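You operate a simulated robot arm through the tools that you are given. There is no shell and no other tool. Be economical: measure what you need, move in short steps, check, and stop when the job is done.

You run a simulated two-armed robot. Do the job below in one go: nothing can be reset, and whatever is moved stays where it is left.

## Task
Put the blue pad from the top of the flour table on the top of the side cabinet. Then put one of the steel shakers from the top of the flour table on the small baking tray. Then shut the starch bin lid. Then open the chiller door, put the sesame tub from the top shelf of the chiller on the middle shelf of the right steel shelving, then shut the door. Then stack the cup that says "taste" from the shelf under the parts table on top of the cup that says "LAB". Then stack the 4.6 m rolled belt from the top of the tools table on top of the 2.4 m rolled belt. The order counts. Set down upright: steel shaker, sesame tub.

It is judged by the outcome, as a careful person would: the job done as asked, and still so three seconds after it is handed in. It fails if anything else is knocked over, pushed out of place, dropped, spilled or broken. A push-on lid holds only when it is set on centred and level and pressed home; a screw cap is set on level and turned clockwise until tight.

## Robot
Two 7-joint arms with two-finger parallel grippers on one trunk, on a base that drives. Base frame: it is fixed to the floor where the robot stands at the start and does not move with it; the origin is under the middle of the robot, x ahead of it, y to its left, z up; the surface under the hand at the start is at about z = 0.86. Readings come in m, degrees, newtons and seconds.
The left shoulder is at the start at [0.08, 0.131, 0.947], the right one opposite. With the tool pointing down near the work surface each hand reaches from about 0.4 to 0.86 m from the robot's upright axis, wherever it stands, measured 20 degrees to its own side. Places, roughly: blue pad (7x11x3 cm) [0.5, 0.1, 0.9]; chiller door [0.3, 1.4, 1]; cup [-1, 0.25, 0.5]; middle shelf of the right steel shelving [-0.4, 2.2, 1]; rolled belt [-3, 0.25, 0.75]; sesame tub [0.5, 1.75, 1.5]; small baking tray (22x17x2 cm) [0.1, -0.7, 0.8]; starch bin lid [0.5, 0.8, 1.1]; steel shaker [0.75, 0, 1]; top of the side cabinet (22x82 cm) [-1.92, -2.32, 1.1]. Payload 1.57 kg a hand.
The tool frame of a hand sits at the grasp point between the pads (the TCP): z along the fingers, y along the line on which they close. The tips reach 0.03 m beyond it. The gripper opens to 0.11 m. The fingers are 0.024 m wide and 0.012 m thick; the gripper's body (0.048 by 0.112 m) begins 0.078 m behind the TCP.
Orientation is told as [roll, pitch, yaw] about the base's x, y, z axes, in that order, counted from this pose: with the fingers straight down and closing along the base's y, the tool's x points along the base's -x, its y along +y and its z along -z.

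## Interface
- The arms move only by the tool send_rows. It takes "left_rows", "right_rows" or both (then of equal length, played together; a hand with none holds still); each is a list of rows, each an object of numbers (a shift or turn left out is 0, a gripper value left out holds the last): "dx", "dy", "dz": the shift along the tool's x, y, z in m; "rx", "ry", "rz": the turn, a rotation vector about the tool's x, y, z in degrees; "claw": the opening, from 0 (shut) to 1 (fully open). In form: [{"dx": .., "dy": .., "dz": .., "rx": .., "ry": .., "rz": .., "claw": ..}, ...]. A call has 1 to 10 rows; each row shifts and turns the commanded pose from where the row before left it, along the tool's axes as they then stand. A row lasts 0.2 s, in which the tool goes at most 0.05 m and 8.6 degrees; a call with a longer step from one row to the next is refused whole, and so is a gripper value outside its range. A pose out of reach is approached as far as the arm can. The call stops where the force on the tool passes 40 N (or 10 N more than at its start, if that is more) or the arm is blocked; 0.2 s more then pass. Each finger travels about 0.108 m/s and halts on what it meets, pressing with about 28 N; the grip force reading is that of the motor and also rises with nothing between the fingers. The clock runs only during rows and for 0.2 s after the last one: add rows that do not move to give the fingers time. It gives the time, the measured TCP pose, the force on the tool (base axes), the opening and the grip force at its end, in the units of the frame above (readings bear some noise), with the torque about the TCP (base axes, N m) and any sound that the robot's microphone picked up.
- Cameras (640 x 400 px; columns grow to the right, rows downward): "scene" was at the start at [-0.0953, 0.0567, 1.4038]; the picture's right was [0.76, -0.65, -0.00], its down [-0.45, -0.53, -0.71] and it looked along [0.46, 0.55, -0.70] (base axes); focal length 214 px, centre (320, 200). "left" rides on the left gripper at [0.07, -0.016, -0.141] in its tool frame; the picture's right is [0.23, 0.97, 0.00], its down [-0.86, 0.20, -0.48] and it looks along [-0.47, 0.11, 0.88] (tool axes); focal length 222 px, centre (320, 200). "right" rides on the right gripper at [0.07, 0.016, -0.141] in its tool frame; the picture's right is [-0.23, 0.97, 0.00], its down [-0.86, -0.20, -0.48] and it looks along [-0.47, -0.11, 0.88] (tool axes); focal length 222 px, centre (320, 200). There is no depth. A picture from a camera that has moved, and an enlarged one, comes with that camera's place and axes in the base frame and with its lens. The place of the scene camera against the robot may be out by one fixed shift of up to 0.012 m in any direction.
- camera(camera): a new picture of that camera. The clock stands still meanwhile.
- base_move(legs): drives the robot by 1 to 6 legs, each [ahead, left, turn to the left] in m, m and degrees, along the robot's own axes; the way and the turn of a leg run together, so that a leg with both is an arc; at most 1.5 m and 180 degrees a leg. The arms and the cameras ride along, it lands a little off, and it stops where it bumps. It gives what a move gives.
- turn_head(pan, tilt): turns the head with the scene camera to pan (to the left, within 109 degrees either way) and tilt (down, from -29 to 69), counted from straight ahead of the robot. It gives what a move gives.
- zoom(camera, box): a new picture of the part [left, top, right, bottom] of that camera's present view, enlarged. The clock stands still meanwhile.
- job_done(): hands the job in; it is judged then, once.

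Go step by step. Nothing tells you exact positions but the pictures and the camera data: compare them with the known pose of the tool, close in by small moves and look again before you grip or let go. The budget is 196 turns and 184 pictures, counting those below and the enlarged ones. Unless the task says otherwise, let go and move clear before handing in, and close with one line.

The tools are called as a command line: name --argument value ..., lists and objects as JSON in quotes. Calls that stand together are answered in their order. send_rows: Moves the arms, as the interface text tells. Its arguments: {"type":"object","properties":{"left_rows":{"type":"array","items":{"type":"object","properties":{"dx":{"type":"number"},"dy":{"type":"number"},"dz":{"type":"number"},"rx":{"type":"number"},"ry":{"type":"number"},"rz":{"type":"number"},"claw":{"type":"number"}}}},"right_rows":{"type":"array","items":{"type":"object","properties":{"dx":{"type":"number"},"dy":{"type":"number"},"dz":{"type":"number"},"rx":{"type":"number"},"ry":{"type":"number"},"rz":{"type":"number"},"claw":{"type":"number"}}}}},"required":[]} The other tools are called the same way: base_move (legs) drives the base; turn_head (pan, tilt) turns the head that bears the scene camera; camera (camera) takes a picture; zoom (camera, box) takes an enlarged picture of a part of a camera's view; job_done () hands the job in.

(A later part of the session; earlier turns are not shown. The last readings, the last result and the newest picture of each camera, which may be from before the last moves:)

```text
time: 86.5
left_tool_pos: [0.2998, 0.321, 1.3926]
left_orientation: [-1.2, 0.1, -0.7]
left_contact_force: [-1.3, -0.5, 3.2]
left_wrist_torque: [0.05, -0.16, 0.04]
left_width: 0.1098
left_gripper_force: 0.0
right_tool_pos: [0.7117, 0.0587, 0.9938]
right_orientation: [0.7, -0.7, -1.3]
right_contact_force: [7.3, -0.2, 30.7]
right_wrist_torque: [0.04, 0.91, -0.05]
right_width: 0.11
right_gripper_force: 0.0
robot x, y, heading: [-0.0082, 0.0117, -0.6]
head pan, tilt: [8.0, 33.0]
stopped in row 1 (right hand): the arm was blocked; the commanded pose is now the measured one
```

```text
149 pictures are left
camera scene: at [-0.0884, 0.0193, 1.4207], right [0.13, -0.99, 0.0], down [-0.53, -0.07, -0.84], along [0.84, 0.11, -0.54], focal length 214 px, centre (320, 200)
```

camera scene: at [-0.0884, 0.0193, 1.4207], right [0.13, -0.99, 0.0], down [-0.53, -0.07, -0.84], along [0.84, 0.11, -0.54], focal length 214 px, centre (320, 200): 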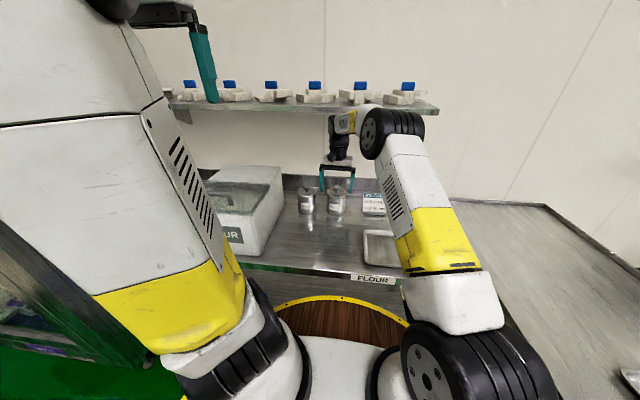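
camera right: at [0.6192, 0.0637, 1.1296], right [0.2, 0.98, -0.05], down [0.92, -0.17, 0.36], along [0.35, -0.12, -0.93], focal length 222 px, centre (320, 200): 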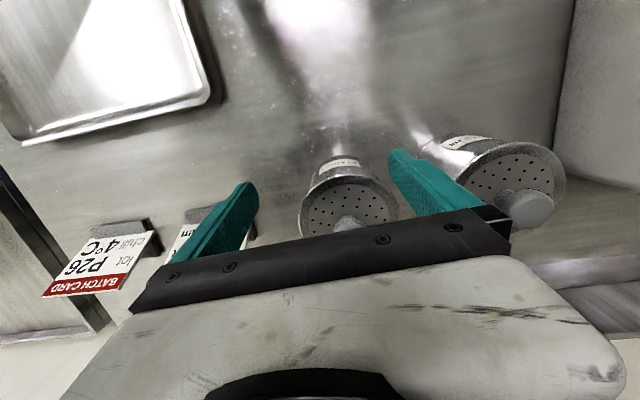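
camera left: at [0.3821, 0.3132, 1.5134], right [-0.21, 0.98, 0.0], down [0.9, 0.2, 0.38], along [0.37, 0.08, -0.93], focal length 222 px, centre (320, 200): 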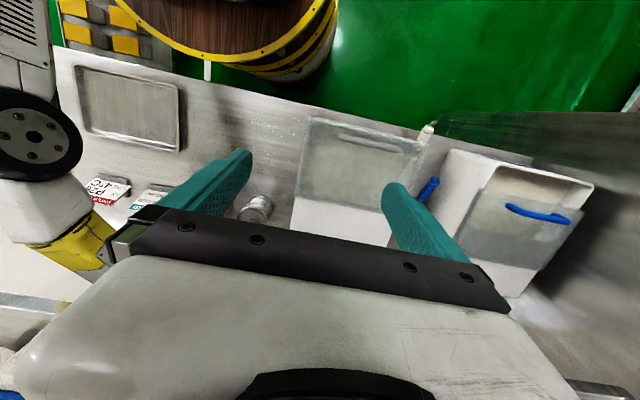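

send_rows --left_rows '[{}, {}, {}, {}, {}]'

camera --camera "right"

```text
time: 87.7
left_tool_pos: [0.3374, 0.3224, 1.3842]
left_orientation: [-1.4, 1.5, -1.0]
left_contact_force: [-0.2, 0.2, 0.3]
left_wrist_torque: [0.02, -0.02, 0.02]
left_width: 0.11
left_gripper_force: 0.1
right_tool_pos: [0.7459, 0.0539, 0.9853]
right_orientation: [0.7, -0.7, -2.1]
right_contact_force: [1.0, 0.1, -0.6]
right_wrist_torque: [0.0, -0.02, -0.02]
right_width: 0.1102
right_gripper_force: 0.0
robot x, y, heading: [-0.0079, 0.0142, -0.6]
head pan, tilt: [8.0, 33.0]
```

```text
148 pictures are left
camera right: at [0.6752, 0.0714, 1.1256], right [0.26, 0.96, 0.02], down [0.84, -0.24, 0.49], along [0.47, -0.11, -0.87], focal length 222 px, centre (320, 200)
```

right: 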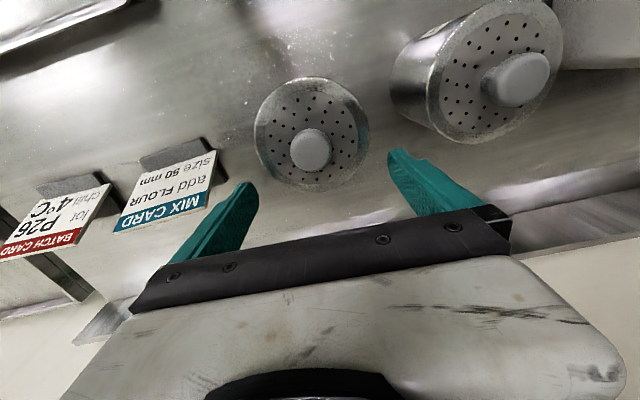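

Settled; the shakers are undisturbed and still at [0.71, 0.06]. I back the hand to line up over the shaker, slowly.

send_rows --right_rows '[{"dx": 0.007, "rz": -1}, {"dx": 0.007, "dy": 0.002, "rz": -1}, {"dx": 0.007, "dy": 0.002}, {"dx": 0.007}, {"dx": 0.005}]'

camera --camera "right"

camera --camera "scene"

```text
time: 88.9
left_tool_pos: [0.3366, 0.324, 1.3854]
left_orientation: [-1.5, 1.5, -1.0]
left_contact_force: [0.7, 0.2, 0.6]
left_wrist_torque: [-0.01, 0.01, -0.01]
left_width: 0.11
left_gripper_force: 0.0
right_tool_pos: [0.7138, 0.0609, 0.992]
right_orientation: [1.1, -1.4, 0.0]
right_contact_force: [0.0, -0.5, 0.9]
right_wrist_torque: [-0.04, -0.02, -0.03]
right_width: 0.1102
right_gripper_force: 0.1
robot x, y, heading: [-0.0081, 0.0123, -0.5]
head pan, tilt: [8.0, 33.0]
```

```text
147 pictures are left
camera right: at [0.64, 0.0747, 1.1316], right [0.23, 0.97, 0.02], down [0.84, -0.21, 0.5], along [0.49, -0.09, -0.87], focal length 222 px, centre (320, 200)
```

right: 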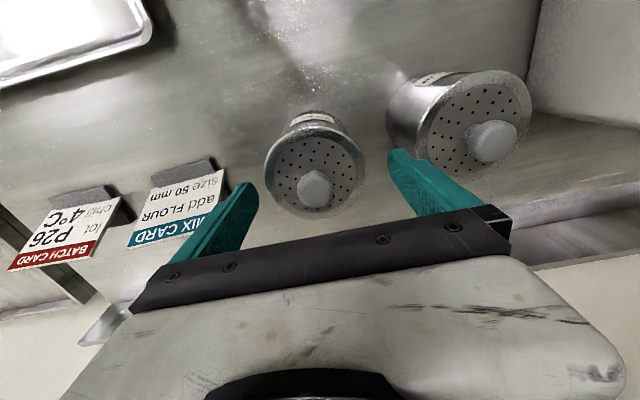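

```text
146 pictures are left
camera scene: at [-0.0654, 0.0201, 1.4208], right [0.13, -0.99, 0.0], down [-0.54, -0.07, -0.84], along [0.83, 0.11, -0.54], focal length 214 px, centre (320, 200)
```

scene: 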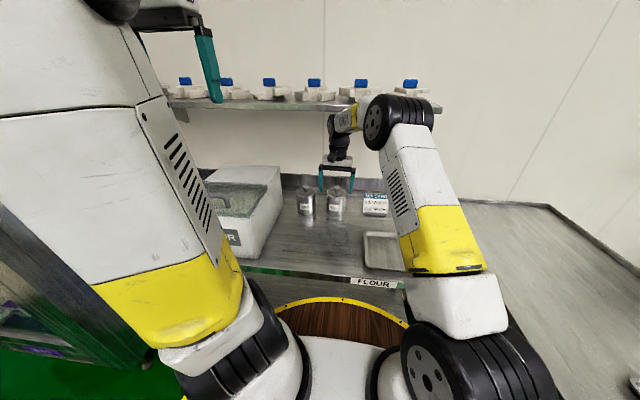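

Lined up to within a few mm. I level the hand and descend in small steps.

send_rows --right_rows '[{"rx": 1.1, "ry": 1.4, "dy": -0.003}, {"dz": 0.008}, {"dz": 0.01}, {"dz": 0.01}, {"dz": 0.01}]'

camera --camera "right"

```text
time: 90.1
left_tool_pos: [0.3364, 0.3228, 1.3843]
left_orientation: [-1.5, 1.5, -0.9]
left_contact_force: [-0.1, -0.3, 0.2]
left_wrist_torque: [-0.01, 0.01, -0.01]
left_width: 0.1102
left_gripper_force: 0.1
right_tool_pos: [0.7127, 0.0549, 0.9502]
right_orientation: [-0.2, 0.3, 0.0]
right_contact_force: [0.4, 0.1, 0.3]
right_wrist_torque: [0.05, 0.02, 0.01]
right_width: 0.1099
right_gripper_force: 0.0
robot x, y, heading: [-0.007, 0.0115, -0.4]
head pan, tilt: [8.0, 33.0]
```

```text
145 pictures are left
camera right: at [0.6435, 0.0735, 1.092], right [0.23, 0.97, 0.0], down [0.86, -0.2, 0.48], along [0.46, -0.11, -0.88], focal length 222 px, centre (320, 200)
```

right: 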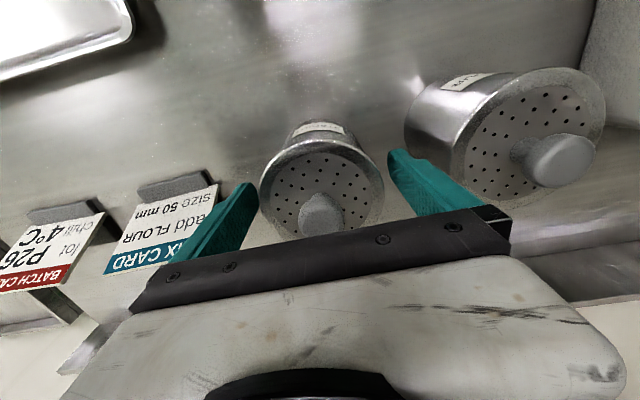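

Straddling well. Down to grip height and close.

send_rows --right_rows '[{"dz": 0.01, "dy": 0.003}, {"dz": 0.01}, {"dz": 0.01}, {"dz": 0.005}, {"claw": 0.6}, {"claw": 0}, {"claw": 0}, {"claw": 0}]'

camera --camera "right"

```text
time: 91.9
left_tool_pos: [0.3363, 0.3234, 1.3859]
left_orientation: [-1.4, 1.5, -0.9]
left_contact_force: [0.0, -0.4, -0.1]
left_wrist_torque: [-0.02, -0.02, -0.04]
left_width: 0.1101
left_gripper_force: 0.0
right_tool_pos: [0.7136, 0.0587, 0.9173]
right_orientation: [-0.2, 0.2, 0.0]
right_contact_force: [0.2, -1.7, 0.9]
right_wrist_torque: [0.06, -0.07, 0.0]
right_width: 0.0855
right_gripper_force: 27.7
robot x, y, heading: [-0.0039, 0.0121, -0.7]
head pan, tilt: [8.0, 33.0]
heard: snap
```

```text
144 pictures are left
camera right: at [0.6429, 0.0767, 1.0579], right [0.23, 0.97, 0.0], down [0.86, -0.2, 0.48], along [0.46, -0.11, -0.88], focal length 222 px, centre (320, 200)
```

right: 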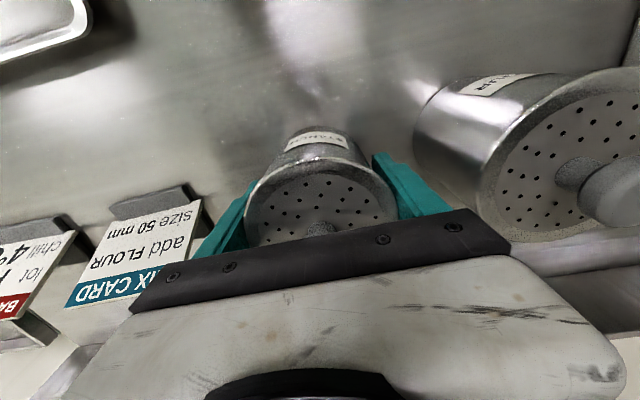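

Gripped at 85 mm (a snap was heard, presumably the grip). I lift a little and draw back before rising, to stay clear of the shelf.

send_rows --right_rows '[{"dz": -0.01}, {"dz": -0.02}, {"dz": -0.01, "dx": 0.02}, {"dx": 0.03}, {"dx": 0.03}, {"dx": 0.03}, {"dx": 0.03}]'

camera --camera "right"

camera --camera "scene"

```text
time: 93.5
left_tool_pos: [0.3363, 0.3231, 1.3847]
left_orientation: [-1.5, 1.5, -0.9]
left_contact_force: [-1.2, -0.6, 0.4]
left_wrist_torque: [-0.03, 0.02, -0.01]
left_width: 0.1101
left_gripper_force: 0.0
right_tool_pos: [0.5717, 0.058, 0.9567]
right_orientation: [-0.2, 0.1, 0.0]
right_contact_force: [0.1, -0.3, -0.3]
right_wrist_torque: [0.0, 0.0, -0.02]
right_width: 0.0852
right_gripper_force: 28.3
robot x, y, heading: [-0.0075, 0.0119, -0.8]
head pan, tilt: [8.0, 33.0]
```

```text
143 pictures are left
camera right: at [0.5025, 0.0751, 1.0971], right [0.23, 0.97, 0.0], down [0.86, -0.2, 0.48], along [0.46, -0.11, -0.88], focal length 222 px, centre (320, 200)
```

right: 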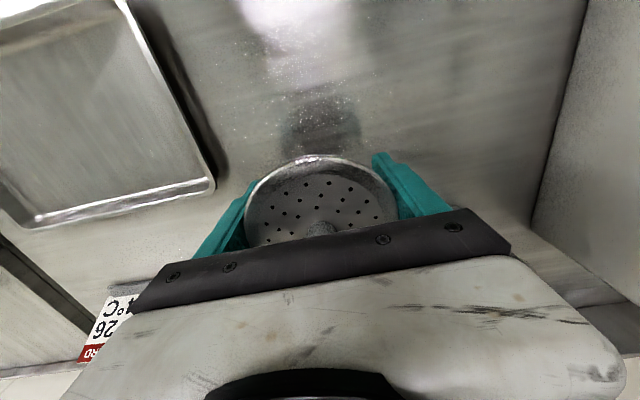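

```text
142 pictures are left
camera scene: at [-0.065, 0.0201, 1.4208], right [0.13, -0.99, 0.0], down [-0.54, -0.07, -0.84], along [0.83, 0.11, -0.55], focal length 214 px, centre (320, 200)
```

scene: 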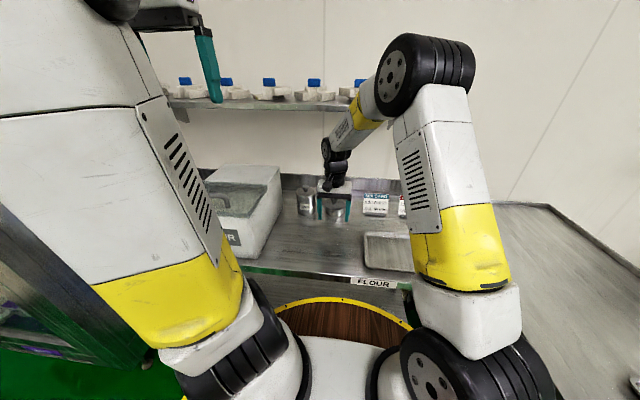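

Shaker is up. I raise it, then turn the robot to face the cart with the small tray.

send_rows --right_rows '[{"dz": -0.03}, {"dz": -0.045}, {"dz": -0.045}, {"dz": -0.03, "dx": 0.03}, {"dx": 0.045}, {"dx": 0.04, "dy": -0.02}, {"dy": -0.04}]'

zoom --camera "scene" --box '[200, 80, 480, 280]'

```text
time: 95.1
left_tool_pos: [0.3354, 0.3239, 1.3861]
left_orientation: [-1.5, 1.5, -0.9]
left_contact_force: [0.4, 0.0, 1.5]
left_wrist_torque: [-0.03, 0.01, -0.02]
left_width: 0.11
left_gripper_force: 0.1
right_tool_pos: [0.4558, -0.0022, 1.1076]
right_orientation: [-0.3, 0.2, 0.0]
right_contact_force: [-0.4, 1.3, -1.8]
right_wrist_torque: [-0.05, 0.01, 0.0]
right_width: 0.0851
right_gripper_force: 27.9
robot x, y, heading: [-0.0057, 0.0148, -0.7]
head pan, tilt: [8.0, 33.0]
```

```text
2.00 times, centred on (340, 180) of scene
camera zoom: at [-0.0654, 0.0204, 1.4208], right [0.13, -0.99, 0.0], down [-0.54, -0.07, -0.84], along [0.83, 0.11, -0.54], focal length 429 px, centre (280, 240)
```

zoom: 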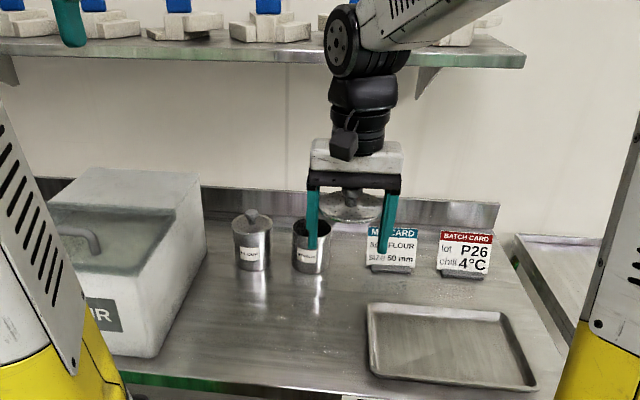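

Only the lid came up: it popped off and the open STARCH shaker body is still on the table. I look closely at lid and body, then put the lid back on.

zoom --camera "scene" --box '[300, 140, 420, 225]'

camera --camera "right"

```text
4.71 times, centred on (360, 182) of scene
camera zoom: at [-0.0654, 0.0204, 1.4208], right [0.13, -0.99, 0.0], down [-0.54, -0.07, -0.84], along [0.83, 0.11, -0.54], focal length 1009 px, centre (132, 282)
```

zoom: 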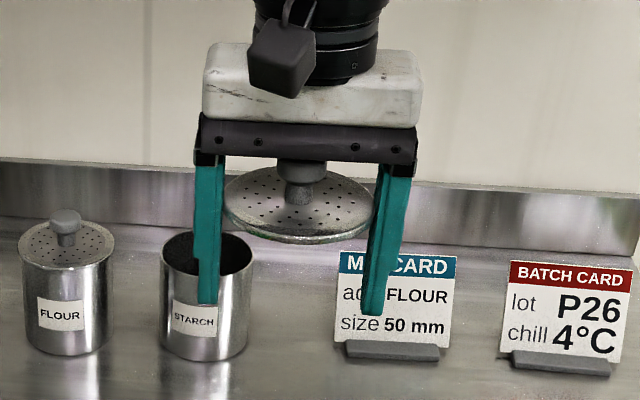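

```text
139 pictures are left
camera right: at [0.3869, 0.0146, 1.248], right [0.23, 0.97, 0.0], down [0.86, -0.2, 0.48], along [0.46, -0.11, -0.88], focal length 222 px, centre (320, 200)
```

right: 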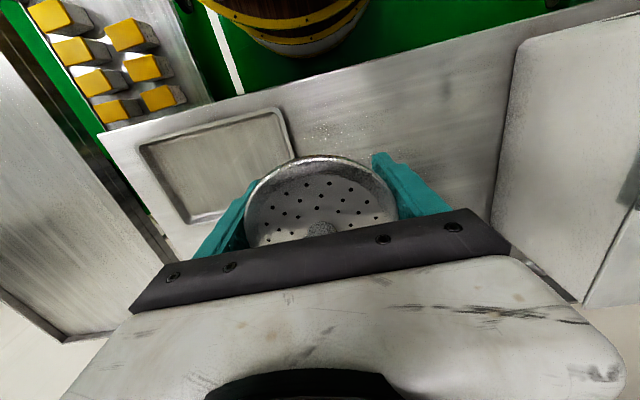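

The lid (wider than the body) is still level in the grip. I retrace to the point above the body and look from the hand camera.

send_rows --right_rows '[{"dy": 0.03, "dx": -0.03}, {"dy": 0.03, "dx": -0.035}, {"dx": -0.035, "dz": 0.03}, {"dz": 0.04, "dx": -0.02}, {"dz": 0.04}, {"dz": 0.03}, {"dx": -0.03}, {"dx": -0.03}, {"dx": -0.04}, {"dx": -0.037}]'

camera --camera "right"

zoom --camera "scene" --box '[280, 140, 400, 225]'

```text
time: 97.3
left_tool_pos: [0.3346, 0.3227, 1.386]
left_orientation: [-1.5, 1.6, -0.9]
left_contact_force: [-0.3, 0.7, 0.8]
left_wrist_torque: [0.01, -0.05, 0.0]
left_width: 0.11
left_gripper_force: 0.1
right_tool_pos: [0.7163, 0.0589, 0.9668]
right_orientation: [-0.2, 0.2, 0.1]
right_contact_force: [-0.7, -0.2, 0.4]
right_wrist_torque: [0.03, -0.06, 0.02]
right_width: 0.0852
right_gripper_force: 28.1
robot x, y, heading: [-0.0067, 0.0153, -0.5]
head pan, tilt: [8.0, 33.0]
```

```text
138 pictures are left
camera right: at [0.6467, 0.0758, 1.109], right [0.23, 0.97, 0.0], down [0.86, -0.2, 0.48], along [0.46, -0.11, -0.88], focal length 222 px, centre (320, 200)
```

right: 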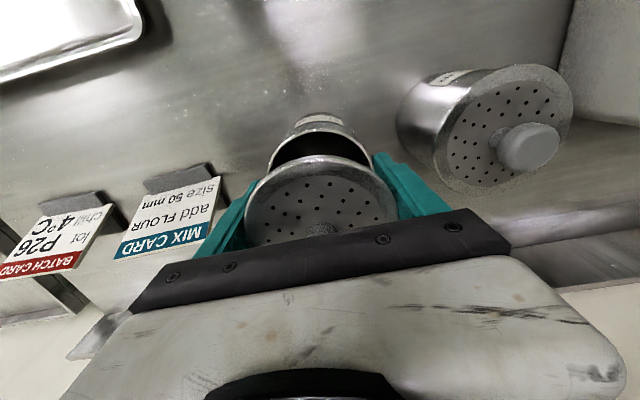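

```text
4.71 times, centred on (340, 182) of scene
camera zoom: at [-0.0656, 0.02, 1.4208], right [0.13, -0.99, 0.0], down [-0.54, -0.07, -0.84], along [0.83, 0.11, -0.54], focal length 1009 px, centre (226, 282)
```

zoom: 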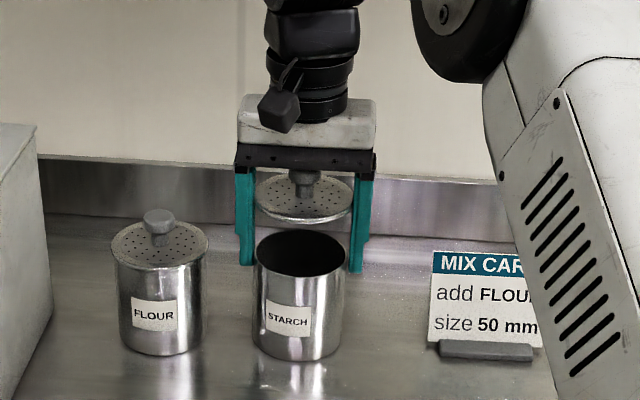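

Body at about [0.715, 0.0595]; lid aligned within a couple of mm. I lower to the original grip height, then press gently.

send_rows --right_rows '[{"dx": 0.002, "dz": 0.01}, {"dz": 0.015}, {"dz": 0.013}, {"dz": 0.005}, {"dz": 0.003}, {"dz": 0.002}]'

camera --camera "right"

zoom --camera "scene" --box '[280, 140, 400, 225]'

```text
time: 98.7
left_tool_pos: [0.3364, 0.3237, 1.3841]
left_orientation: [-1.5, 1.5, -0.8]
left_contact_force: [-0.2, -0.2, -0.5]
left_wrist_torque: [-0.04, 0.05, -0.02]
left_width: 0.1102
left_gripper_force: 0.1
right_tool_pos: [0.7126, 0.0584, 0.9196]
right_orientation: [-0.2, 0.2, 0.1]
right_contact_force: [1.0, -0.3, -0.1]
right_wrist_torque: [0.0, 0.02, -0.02]
right_width: 0.0852
right_gripper_force: 28.1
robot x, y, heading: [-0.0045, 0.0163, -0.6]
head pan, tilt: [8.0, 33.0]
```

```text
136 pictures are left
camera right: at [0.6441, 0.0766, 1.0605], right [0.23, 0.97, 0.0], down [0.86, -0.2, 0.48], along [0.46, -0.11, -0.88], focal length 222 px, centre (320, 200)
```

right: 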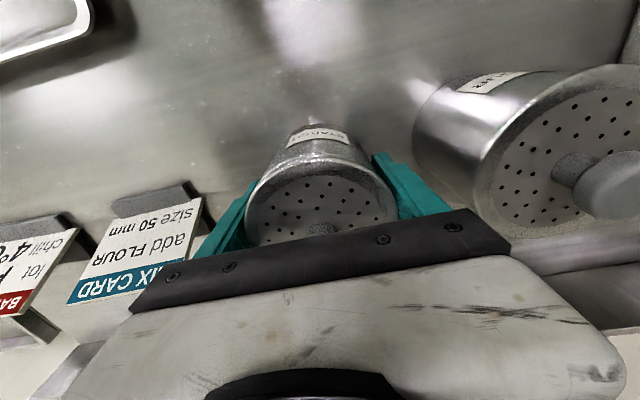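

```text
4.71 times, centred on (340, 182) of scene
camera zoom: at [-0.0653, 0.02, 1.4208], right [0.13, -0.99, 0.0], down [-0.54, -0.07, -0.84], along [0.83, 0.11, -0.54], focal length 1009 px, centre (226, 282)
```

zoom: 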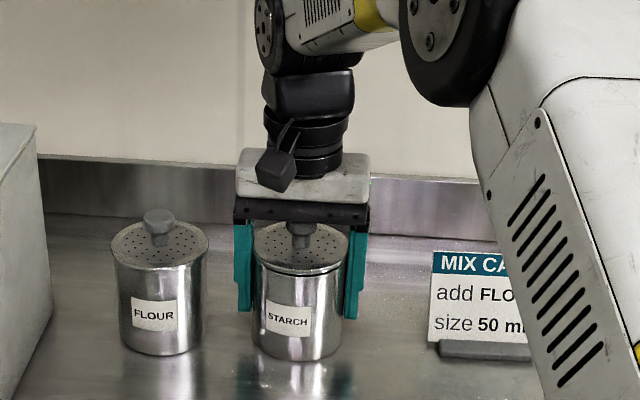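

The lid sits just above the rim, centred. I press it down.

send_rows --right_rows '[{"dz": 0.002}, {"dz": 0.002}, {"dz": 0.002}, {"dz": 0.002}, {"dz": 0.002}]'

zoom --camera "scene" --box '[280, 140, 400, 225]'

```text
time: 99.9
left_tool_pos: [0.3347, 0.3226, 1.3862]
left_orientation: [-1.4, 1.4, -0.8]
left_contact_force: [-0.4, -0.1, -0.1]
left_wrist_torque: [-0.02, -0.01, -0.01]
left_width: 0.11
left_gripper_force: 0.1
right_tool_pos: [0.7129, 0.0592, 0.9107]
right_orientation: [-0.1, -0.3, 0.1]
right_contact_force: [5.3, -0.3, 35.2]
right_wrist_torque: [-0.04, 0.06, 0.5]
right_width: 0.0853
right_gripper_force: 27.9
robot x, y, heading: [-0.0034, 0.0123, -0.5]
head pan, tilt: [8.0, 33.0]
```

```text
4.71 times, centred on (340, 182) of scene
camera zoom: at [-0.0663, 0.0199, 1.4208], right [0.13, -0.99, 0.0], down [-0.54, -0.07, -0.84], along [0.83, 0.11, -0.54], focal length 1009 px, centre (226, 282)
```

zoom: 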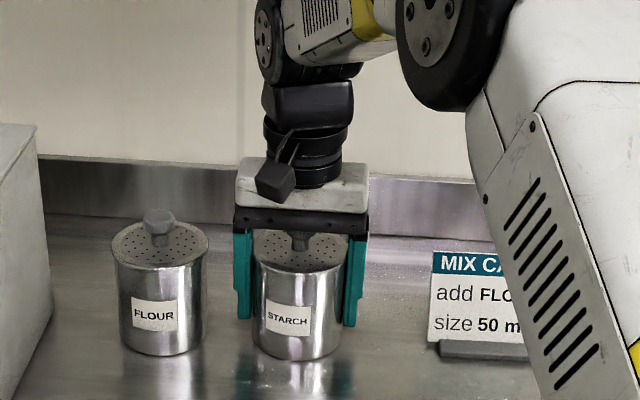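

35 N, lid looks flush like the FLOUR one, but no click yet. Press a little more.

send_rows --right_rows '[{"dz": 0.002}, {"dz": 0.002}, {"dz": 0.002}]'

```text
time: 100.7
left_tool_pos: [0.3359, 0.3246, 1.385]
left_orientation: [-1.4, 1.4, -0.8]
left_contact_force: [-0.1, 0.0, 0.5]
left_wrist_torque: [0.01, -0.04, -0.01]
left_width: 0.1102
left_gripper_force: 0.1
right_tool_pos: [0.7144, 0.0602, 0.9058]
right_orientation: [0.0, -0.1, 0.0]
right_contact_force: [0.2, -0.2, 6.5]
right_wrist_torque: [-0.11, 0.09, 0.03]
right_width: 0.0846
right_gripper_force: 27.3
robot x, y, heading: [-0.0058, 0.009, -0.8]
head pan, tilt: [8.0, 33.0]
stopped in row 3 (right hand): the force on the tool passed its limit at 46 N (the readings are from after the stop); the commanded pose is now the measured one
```

zoom --camera "scene" --box '[280, 140, 400, 225]'

camera --camera "right"

```text
4.71 times, centred on (340, 182) of scene
camera zoom: at [-0.0657, 0.02, 1.4208], right [0.13, -0.99, 0.0], down [-0.54, -0.07, -0.84], along [0.83, 0.11, -0.54], focal length 1009 px, centre (226, 282)
```

zoom: 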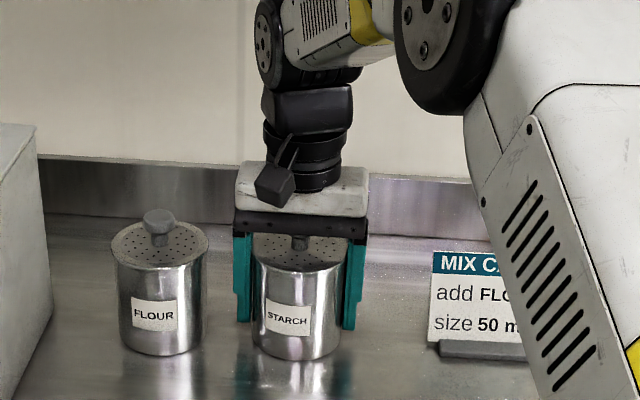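

```text
132 pictures are left
camera right: at [0.6437, 0.0769, 1.0476], right [0.23, 0.97, 0.0], down [0.85, -0.2, 0.48], along [0.47, -0.11, -0.88], focal length 222 px, centre (320, 200)
```

right: 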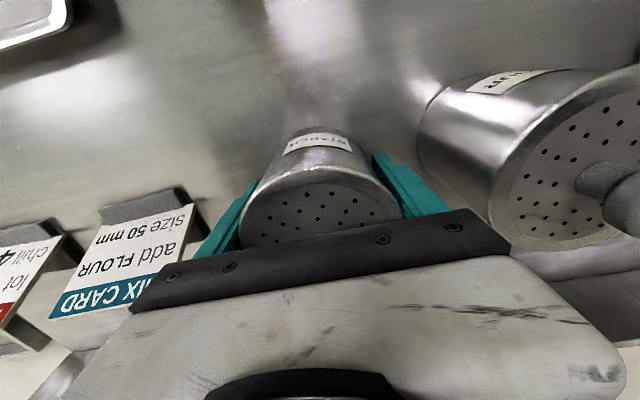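

The fingers slid down over the lid. I open the fingers slightly and press with the palm straight on the knob.

send_rows --right_rows '[{"claw": 0.95}, {"claw": 0.95}, {"dz": 0.002}, {"dz": 0.002}, {"dz": 0.002}, {"dz": 0.002}, {"dz": 0.002}, {"dz": 0.002}]'

zoom --camera "scene" --box '[280, 140, 400, 225]'

```text
time: 101.8
left_tool_pos: [0.3348, 0.3234, 1.3856]
left_orientation: [-1.4, 1.4, -0.9]
left_contact_force: [-0.3, -1.1, -0.1]
left_wrist_torque: [0.03, -0.02, 0.0]
left_width: 0.1102
left_gripper_force: 0.0
right_tool_pos: [0.7165, 0.0604, 0.9067]
right_orientation: [0.1, -0.6, 0.0]
right_contact_force: [-6.1, -1.9, 10.6]
right_wrist_torque: [0.16, -0.44, -0.02]
right_width: 0.1043
right_gripper_force: 0.0
robot x, y, heading: [-0.0074, 0.0146, -0.5]
head pan, tilt: [8.0, 33.0]
stopped in row 5 (right hand): the force on the tool passed its limit at 43 N (the readings are from after the stop); the commanded pose is now the measured one
```

```text
4.71 times, centred on (340, 182) of scene
camera zoom: at [-0.0662, 0.0199, 1.4208], right [0.13, -0.99, 0.0], down [-0.54, -0.07, -0.84], along [0.83, 0.11, -0.54], focal length 1009 px, centre (226, 282)
```

zoom: 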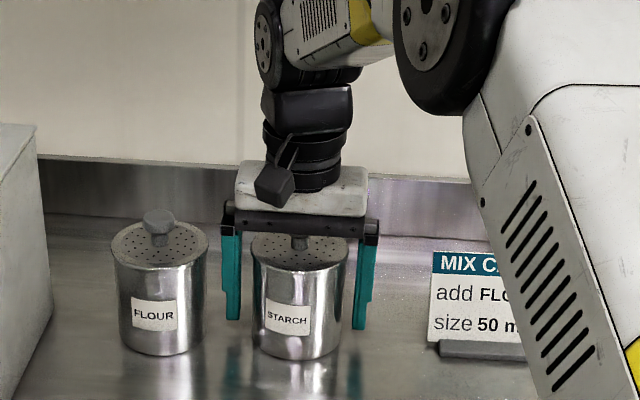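

send_rows --right_rows '[{"dz": 0.002}, {"dz": 0.002}, {"dz": 0.002}, {"dz": 0.002}]'

send_rows --right_rows '[{"dz": -0.01}, {"dz": -0.03}, {"dz": -0.03}]'

zoom --camera "scene" --box '[290, 170, 360, 220]'

camera --camera "right"

```text
time: 102.5
left_tool_pos: [0.3337, 0.3232, 1.3847]
left_orientation: [-1.4, 1.4, -0.9]
left_contact_force: [0.2, 0.5, 0.6]
left_wrist_torque: [-0.01, 0.0, 0.05]
left_width: 0.1101
left_gripper_force: 0.1
right_tool_pos: [0.7176, 0.0624, 0.9063]
right_orientation: [0.3, -0.9, 0.0]
right_contact_force: [-6.3, -3.1, 12.6]
right_wrist_torque: [0.16, -0.41, -0.01]
right_width: 0.1045
right_gripper_force: 0.1
robot x, y, heading: [-0.0052, 0.0114, -0.5]
head pan, tilt: [8.0, 33.0]
stopped in row 3 (right hand): the force on the tool passed its limit at 43 N (the readings are from after the stop); the commanded pose is now the measured one
```

```text
time: 103.3
left_tool_pos: [0.3362, 0.3237, 1.3849]
left_orientation: [-1.4, 1.5, -0.9]
left_contact_force: [0.7, 0.0, 0.2]
left_wrist_torque: [0.01, 0.0, -0.01]
left_width: 0.11
left_gripper_force: 0.0
right_tool_pos: [0.717, 0.0606, 0.9741]
right_orientation: [0.1, -0.7, -0.1]
right_contact_force: [-0.4, -0.1, -0.9]
right_wrist_torque: [0.0, 0.01, -0.03]
right_width: 0.1042
right_gripper_force: 0.0
robot x, y, heading: [-0.0058, 0.0135, -0.4]
head pan, tilt: [8.0, 33.0]
heard: snap
```

```text
8.00 times, centred on (325, 195) of scene
camera zoom: at [-0.0652, 0.02, 1.4208], right [0.13, -0.99, 0.0], down [-0.54, -0.07, -0.84], along [0.83, 0.11, -0.54], focal length 1716 px, centre (280, 240)
```

zoom: 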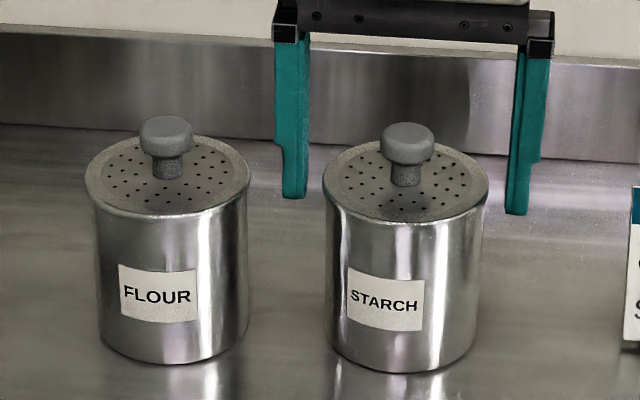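

```text
129 pictures are left
camera right: at [0.6451, 0.0762, 1.1139], right [0.23, 0.97, 0.01], down [0.85, -0.2, 0.49], along [0.48, -0.11, -0.87], focal length 222 px, centre (320, 200)
```

right: 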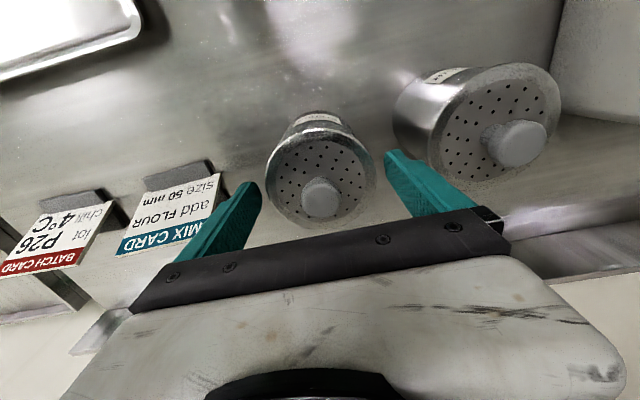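

A snap came as the palm released — the lid is seated like the FLOUR one. Since gripping at the lid pops it, I'll grip the body from the front with the hand pitched 45°, fingers below the lid. Back off and tilt.

send_rows --right_rows '[{"dz": -0.02, "claw": 1}, {"dz": -0.02, "dx": 0.02}, {"dx": 0.04}, {"dx": 0.045}, {"dx": 0.04}]'

send_rows --right_rows '[{"ry": -7.5}, {"ry": -7.5}, {"ry": -7.5}, {"ry": -7.5}, {"ry": -7.5}, {"ry": -7}, {}]'

camera --camera "scene"

camera --camera "right"

```text
time: 104.5
left_tool_pos: [0.3355, 0.323, 1.3849]
left_orientation: [-1.4, 1.5, -1.0]
left_contact_force: [0.3, 0.1, 0.6]
left_wrist_torque: [0.0, 0.04, 0.05]
left_width: 0.1101
left_gripper_force: 0.0
right_tool_pos: [0.5718, 0.0608, 1.0128]
right_orientation: [0.2, -0.9, 0.1]
right_contact_force: [0.7, -0.1, -0.3]
right_wrist_torque: [-0.04, 0.07, 0.0]
right_width: 0.1097
right_gripper_force: 0.0
robot x, y, heading: [-0.0063, 0.0131, -0.5]
head pan, tilt: [8.0, 33.0]
```

```text
time: 106.1
left_tool_pos: [0.335, 0.3233, 1.385]
left_orientation: [-1.5, 1.5, -0.8]
left_contact_force: [0.8, -0.8, 0.5]
left_wrist_torque: [-0.01, 0.0, -0.01]
left_width: 0.11
left_gripper_force: 0.1
right_tool_pos: [0.5709, 0.06, 1.0131]
right_orientation: [0.4, -45.2, -0.4]
right_contact_force: [0.3, 0.4, 0.0]
right_wrist_torque: [-0.03, -0.02, 0.02]
right_width: 0.1099
right_gripper_force: 0.0
robot x, y, heading: [-0.0057, 0.0074, -0.7]
head pan, tilt: [8.0, 33.0]
```

```text
128 pictures are left
camera scene: at [-0.0655, 0.02, 1.4208], right [0.13, -0.99, 0.0], down [-0.54, -0.07, -0.84], along [0.83, 0.11, -0.54], focal length 214 px, centre (320, 200)
```

scene: 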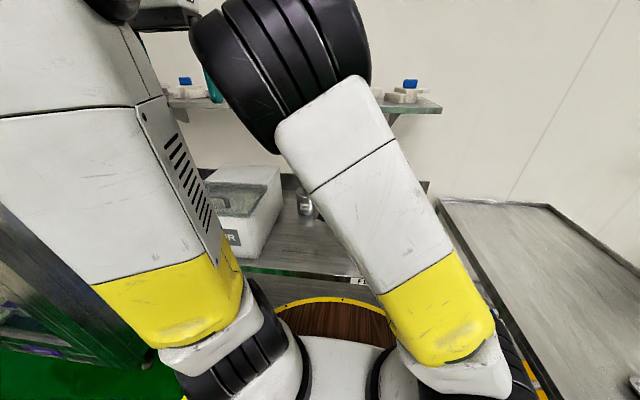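

```text
127 pictures are left
camera right: at [0.4208, 0.0774, 1.0623], right [0.16, 0.97, 0.17], down [0.26, -0.2, 0.94], along [0.95, -0.11, -0.29], focal length 222 px, centre (320, 200)
```

right: 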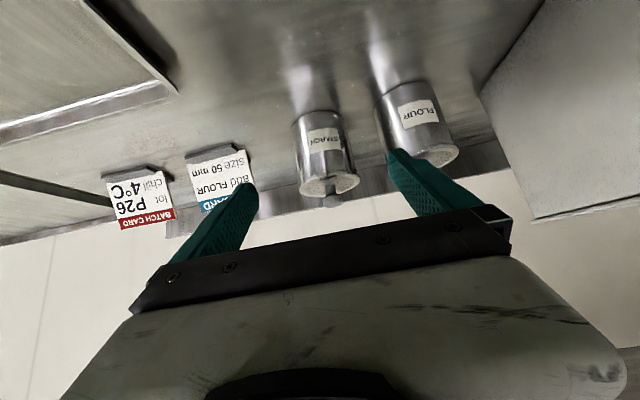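

Hand is lined up in y. I approach along the finger direction, stopping partway to look.

send_rows --right_rows '[{"dx": -0.0205, "dz": 0.02}, {"dz": 0.04}, {"dz": 0.04}, {"dz": 0.02}]'

camera --camera "right"

```text
time: 107.1
left_tool_pos: [0.3358, 0.324, 1.3858]
left_orientation: [-1.3, 1.5, -0.9]
left_contact_force: [-0.1, -0.4, 0.2]
left_wrist_torque: [0.03, -0.04, 0.02]
left_width: 0.11
left_gripper_force: 0.0
right_tool_pos: [0.6705, 0.0617, 0.942]
right_orientation: [0.4, -45.3, -0.3]
right_contact_force: [0.4, -0.4, 0.0]
right_wrist_torque: [0.01, -0.02, 0.01]
right_width: 0.1101
right_gripper_force: 0.1
robot x, y, heading: [-0.004, 0.013, -0.4]
head pan, tilt: [8.0, 33.0]
```

```text
126 pictures are left
camera right: at [0.5206, 0.078, 0.993], right [0.16, 0.97, 0.17], down [0.26, -0.2, 0.94], along [0.95, -0.11, -0.29], focal length 222 px, centre (320, 200)
```

right: 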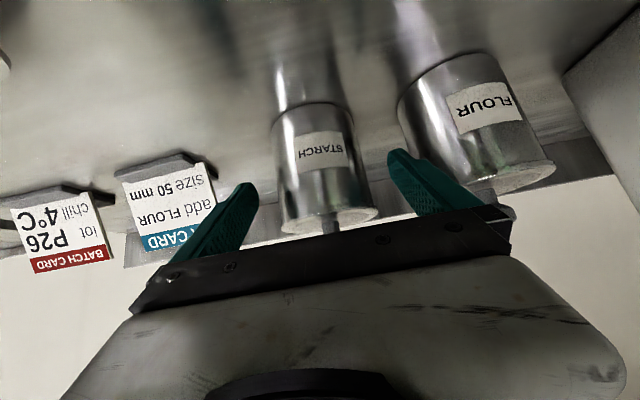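

send_rows --right_rows '[{"dz": 0.02}, {"dz": 0.02}, {"dz": 0.015}, {"dz": 0.006}]'

camera --camera "right"

```text
time: 108.1
left_tool_pos: [0.3358, 0.3228, 1.385]
left_orientation: [-1.3, 1.6, -0.9]
left_contact_force: [0.2, 0.2, -0.2]
left_wrist_torque: [0.02, -0.04, -0.02]
left_width: 0.1101
left_gripper_force: 0.0
right_tool_pos: [0.7137, 0.0606, 0.8998]
right_orientation: [0.3, -45.3, -0.2]
right_contact_force: [-0.1, 0.4, -0.6]
right_wrist_torque: [-0.01, 0.02, 0.01]
right_width: 0.11
right_gripper_force: 0.0
robot x, y, heading: [-0.0038, 0.0156, -0.6]
head pan, tilt: [8.0, 33.0]
```

```text
125 pictures are left
camera right: at [0.5636, 0.0775, 0.9494], right [0.16, 0.97, 0.16], down [0.26, -0.2, 0.94], along [0.95, -0.11, -0.29], focal length 222 px, centre (320, 200)
```

right: 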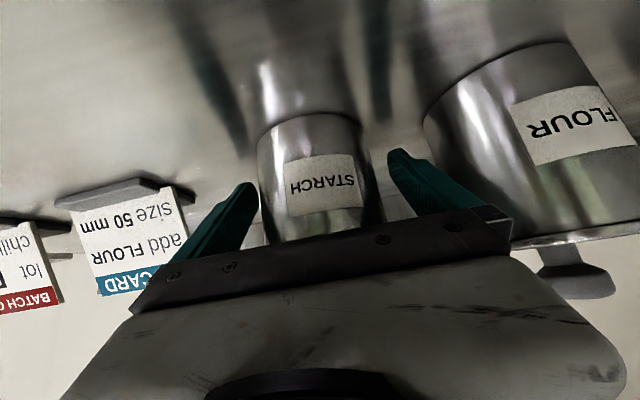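

Straddling the body below the lid. Close.

send_rows --right_rows '[{"claw": 0.8}, {"claw": 0.6}, {"claw": 0.3}, {"claw": 0}, {"claw": 0}]'

camera --camera "right"

```text
time: 109.3
left_tool_pos: [0.3354, 0.3232, 1.3848]
left_orientation: [-1.4, 1.5, -0.9]
left_contact_force: [0.9, -0.9, 0.4]
left_wrist_torque: [0.01, 0.01, 0.01]
left_width: 0.1099
left_gripper_force: 0.1
right_tool_pos: [0.7133, 0.0603, 0.8996]
right_orientation: [0.4, -45.2, -0.3]
right_contact_force: [-0.6, -1.8, -0.4]
right_wrist_torque: [-0.27, 0.02, -0.01]
right_width: 0.082
right_gripper_force: 27.6
robot x, y, heading: [-0.01, 0.0098, -0.8]
head pan, tilt: [8.0, 33.0]
```

```text
124 pictures are left
camera right: at [0.5635, 0.0776, 0.9496], right [0.16, 0.97, 0.16], down [0.26, -0.2, 0.94], along [0.95, -0.11, -0.29], focal length 222 px, centre (320, 200)
```

right: 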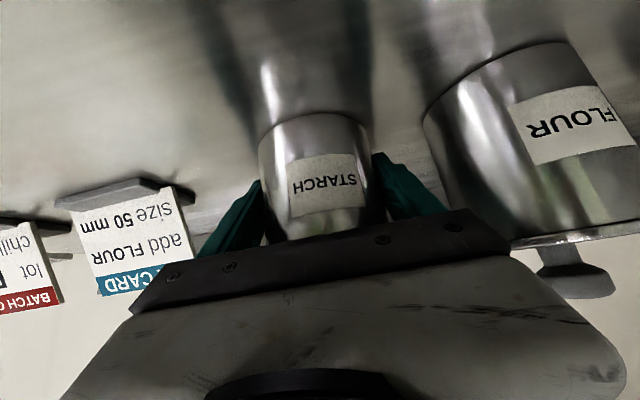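

Body gripped at 82 mm, no snap this time. Lift straight up a little and check.

send_rows --right_rows '[{"dx": -0.007, "dz": -0.007}, {"dx": -0.014, "dz": -0.014}, {"dx": -0.014, "dz": -0.014}]'

camera --camera "right"

camera --camera "left"

```text
time: 110.1
left_tool_pos: [0.3371, 0.3228, 1.3854]
left_orientation: [-1.4, 1.5, -0.8]
left_contact_force: [-0.1, 0.8, 0.2]
left_wrist_torque: [-0.01, 0.0, 0.0]
left_width: 0.1101
left_gripper_force: 0.0
right_tool_pos: [0.7138, 0.0635, 0.9487]
right_orientation: [0.2, -45.2, -0.3]
right_contact_force: [-0.4, 0.0, -5.7]
right_wrist_torque: [-0.02, 0.04, 0.04]
right_width: 0.0822
right_gripper_force: 28.0
robot x, y, heading: [-0.0044, 0.0134, -0.7]
head pan, tilt: [8.0, 33.0]
```

```text
123 pictures are left
camera right: at [0.5639, 0.0792, 0.999], right [0.16, 0.97, 0.16], down [0.26, -0.2, 0.94], along [0.95, -0.11, -0.29], focal length 222 px, centre (320, 200)
```

right: 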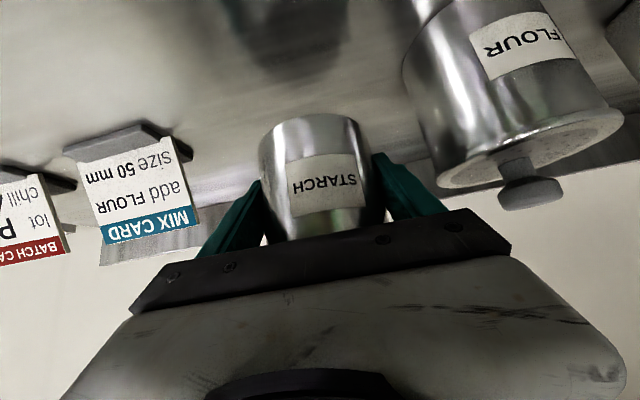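

```text
122 pictures are left
camera left: at [0.2693, 0.3122, 1.5284], right [-0.21, 0.98, -0.02], down [0.87, 0.2, 0.45], along [0.44, 0.08, -0.89], focal length 222 px, centre (320, 200)
```

left: 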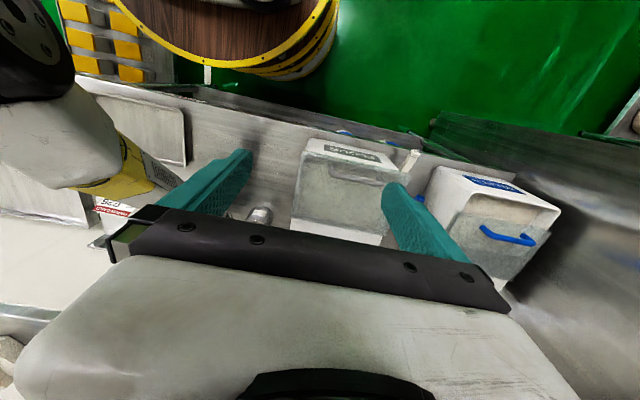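

Whole shaker is up (5 N). Retract and raise, then turn the robot to the cart.

send_rows --right_rows '[{"dx": 0.028, "dz": -0.028}, {"dx": 0.03, "dz": -0.03}, {"dx": 0.03, "dz": -0.03}, {"dx": 0.03, "dz": -0.03}, {"dz": -0.04}, {"dx": -0.02, "dz": -0.035}, {"dx": -0.025, "dz": -0.03}]'

base_move --legs '[[-0.1, 0.06, 0], [0, 0, -89.4]]'

turn_head --pan 0 --tilt 45

camera --camera "scene"

camera --camera "right"

```text
time: 111.7
left_tool_pos: [0.3366, 0.3235, 1.3847]
left_orientation: [-1.4, 1.5, -0.9]
left_contact_force: [0.7, 0.4, -0.5]
left_wrist_torque: [0.0, 0.02, -0.01]
left_width: 0.11
left_gripper_force: 0.1
right_tool_pos: [0.5018, 0.0601, 1.0531]
right_orientation: [0.3, -45.3, -0.3]
right_contact_force: [0.8, -0.3, -6.5]
right_wrist_torque: [-0.01, 0.03, 0.02]
right_width: 0.0825
right_gripper_force: 28.1
robot x, y, heading: [-0.0059, 0.0151, -0.6]
head pan, tilt: [8.0, 33.0]
```

```text
time: 116.7
left_tool_pos: [0.2076, -0.2663, 1.385]
left_orientation: [-1.5, 1.6, -90.6]
left_contact_force: [0.0, -0.4, 0.0]
left_wrist_torque: [0.03, -0.02, 0.01]
left_width: 0.1102
left_gripper_force: 0.0
right_tool_pos: [-0.0541, -0.4343, 1.0544]
right_orientation: [0.3, -45.3, -90.1]
right_contact_force: [0.3, 0.9, -6.0]
right_wrist_torque: [0.06, -0.02, 0.0]
right_width: 0.0821
right_gripper_force: 27.6
robot x, y, heading: [-0.1058, 0.0697, -90.3]
head pan, tilt: [8.0, 33.0]
```

```text
time: 117.5
left_tool_pos: [0.2072, -0.2671, 1.3838]
left_orientation: [-1.3, 1.5, -90.7]
left_contact_force: [0.3, 0.2, 0.5]
left_wrist_torque: [-0.01, -0.02, 0.02]
left_width: 0.1102
left_gripper_force: 0.0
right_tool_pos: [-0.0556, -0.4339, 1.0536]
right_orientation: [0.3, -45.4, -90.0]
right_contact_force: [0.9, 0.0, -6.3]
right_wrist_torque: [0.08, 0.0, 0.01]
right_width: 0.0821
right_gripper_force: 27.9
robot x, y, heading: [-0.1038, 0.0763, -90.3]
head pan, tilt: [0.0, 45.0]
```

```text
121 pictures are left
camera scene: at [-0.1121, 0.1254, 1.403], right [-1.0, 0.01, 0.0], down [0.0, 0.71, -0.71], along [0.0, -0.71, -0.71], focal length 214 px, centre (320, 200)
```

scene: 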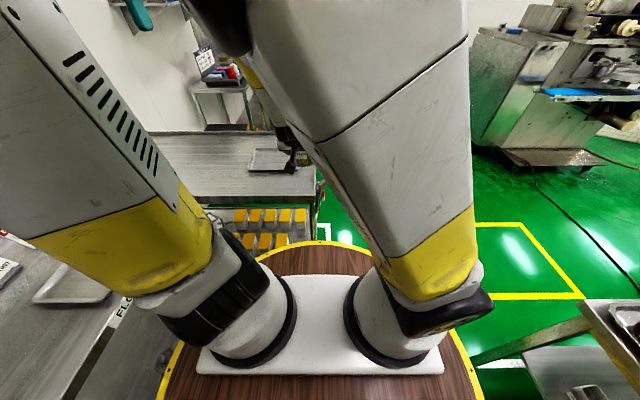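

```text
120 pictures are left
camera right: at [-0.0402, -0.2846, 1.1039], right [0.97, -0.16, 0.16], down [-0.2, -0.26, 0.94], along [-0.1, -0.95, -0.29], focal length 222 px, centre (320, 200)
```

right: 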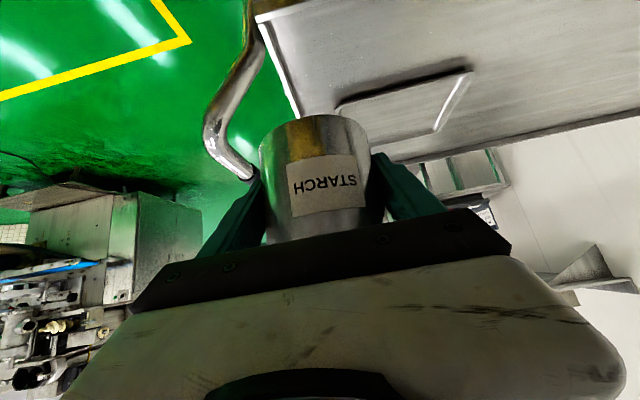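

The tray is ahead on the cart. I zoom for its corners.

zoom --camera "scene" --box '[200, 120, 340, 210]'

zoom --camera "right" --box '[260, 30, 500, 180]'

```text
4.44 times, centred on (270, 165) of scene
camera zoom: at [-0.1121, 0.1254, 1.403], right [-1.0, 0.01, 0.0], down [0.0, 0.71, -0.71], along [0.0, -0.71, -0.71], focal length 953 px, centre (542, 356)
```

zoom: 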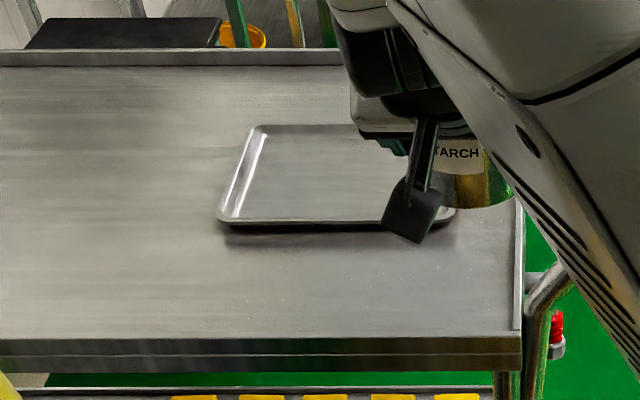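

```text
2.67 times, centred on (380, 105) of right
camera zoom: at [-0.0402, -0.2846, 1.1039], right [0.97, -0.16, 0.16], down [-0.2, -0.26, 0.94], along [-0.1, -0.95, -0.29], focal length 592 px, centre (160, 453)
```

zoom: 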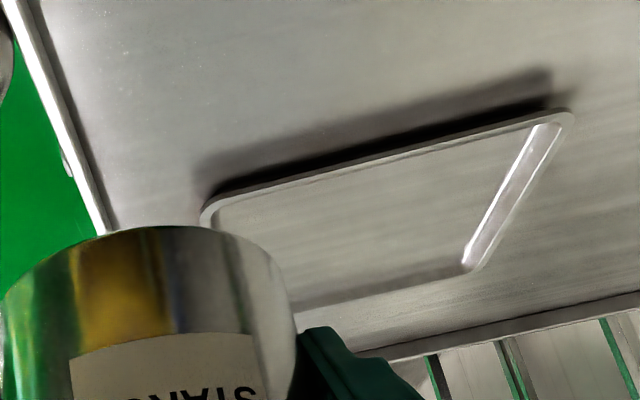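

From both views the tray's rim is at z≈0.87, centre about [0.08, -0.665]. I shift the base so that the hand is straight before it.

base_move --legs '[[0.07, 0.135, 0]]'

send_rows --right_rows '[{"dx": -0.02, "dz": 0.03}, {"dx": -0.025, "dz": 0.03}, {"dx": -0.01, "dz": 0.03}, {"dz": 0.03}]'

camera --camera "right"

zoom --camera "scene" --box '[240, 120, 400, 220]'

```text
time: 118.9
left_tool_pos: [0.3432, -0.3404, 1.385]
left_orientation: [-1.4, 1.5, -90.7]
left_contact_force: [0.5, 1.6, 0.1]
left_wrist_torque: [0.02, -0.05, 0.01]
left_width: 0.1101
left_gripper_force: 0.0
right_tool_pos: [0.0813, -0.5073, 1.0541]
right_orientation: [0.3, -45.4, -90.0]
right_contact_force: [-0.4, 1.1, -5.5]
right_wrist_torque: [0.08, 0.01, 0.01]
right_width: 0.0823
right_gripper_force: 27.9
robot x, y, heading: [0.0343, -0.0005, -90.4]
head pan, tilt: [0.0, 45.0]
```

```text
time: 119.9
left_tool_pos: [0.3443, -0.3391, 1.385]
left_orientation: [-1.4, 1.5, -90.6]
left_contact_force: [0.4, 1.0, -0.2]
left_wrist_torque: [-0.04, -0.03, -0.04]
left_width: 0.11
left_gripper_force: 0.2
right_tool_pos: [0.0819, -0.6311, 1.0078]
right_orientation: [0.4, -45.2, -90.0]
right_contact_force: [-0.3, 0.5, -5.8]
right_wrist_torque: [0.06, 0.0, 0.0]
right_width: 0.0822
right_gripper_force: 28.0
robot x, y, heading: [0.0339, 0.0014, -90.2]
head pan, tilt: [0.0, 45.0]
```

```text
117 pictures are left
camera right: at [0.097, -0.4811, 1.0579], right [0.97, -0.16, 0.17], down [-0.2, -0.26, 0.94], along [-0.1, -0.95, -0.29], focal length 222 px, centre (320, 200)
```

right: 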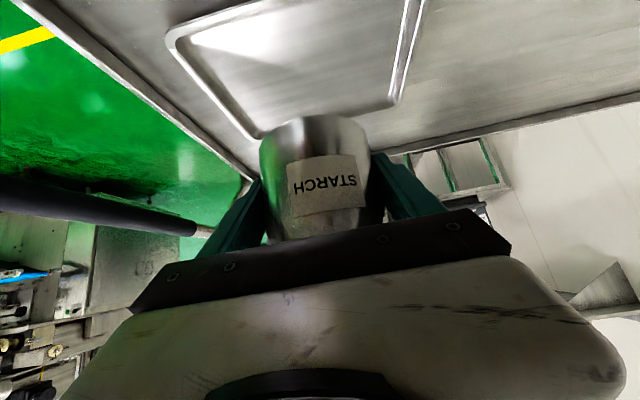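

```text
4.00 times, centred on (320, 170) of scene
camera zoom: at [0.024, 0.0531, 1.4029], right [-1.0, 0.0, 0.0], down [0.0, 0.71, -0.71], along [0.0, -0.71, -0.71], focal length 858 px, centre (320, 320)
```

zoom: 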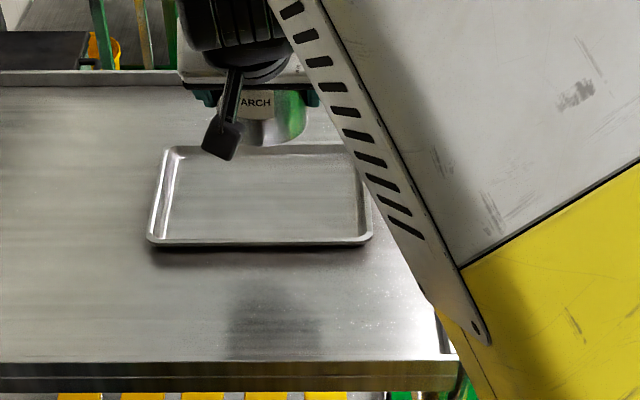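

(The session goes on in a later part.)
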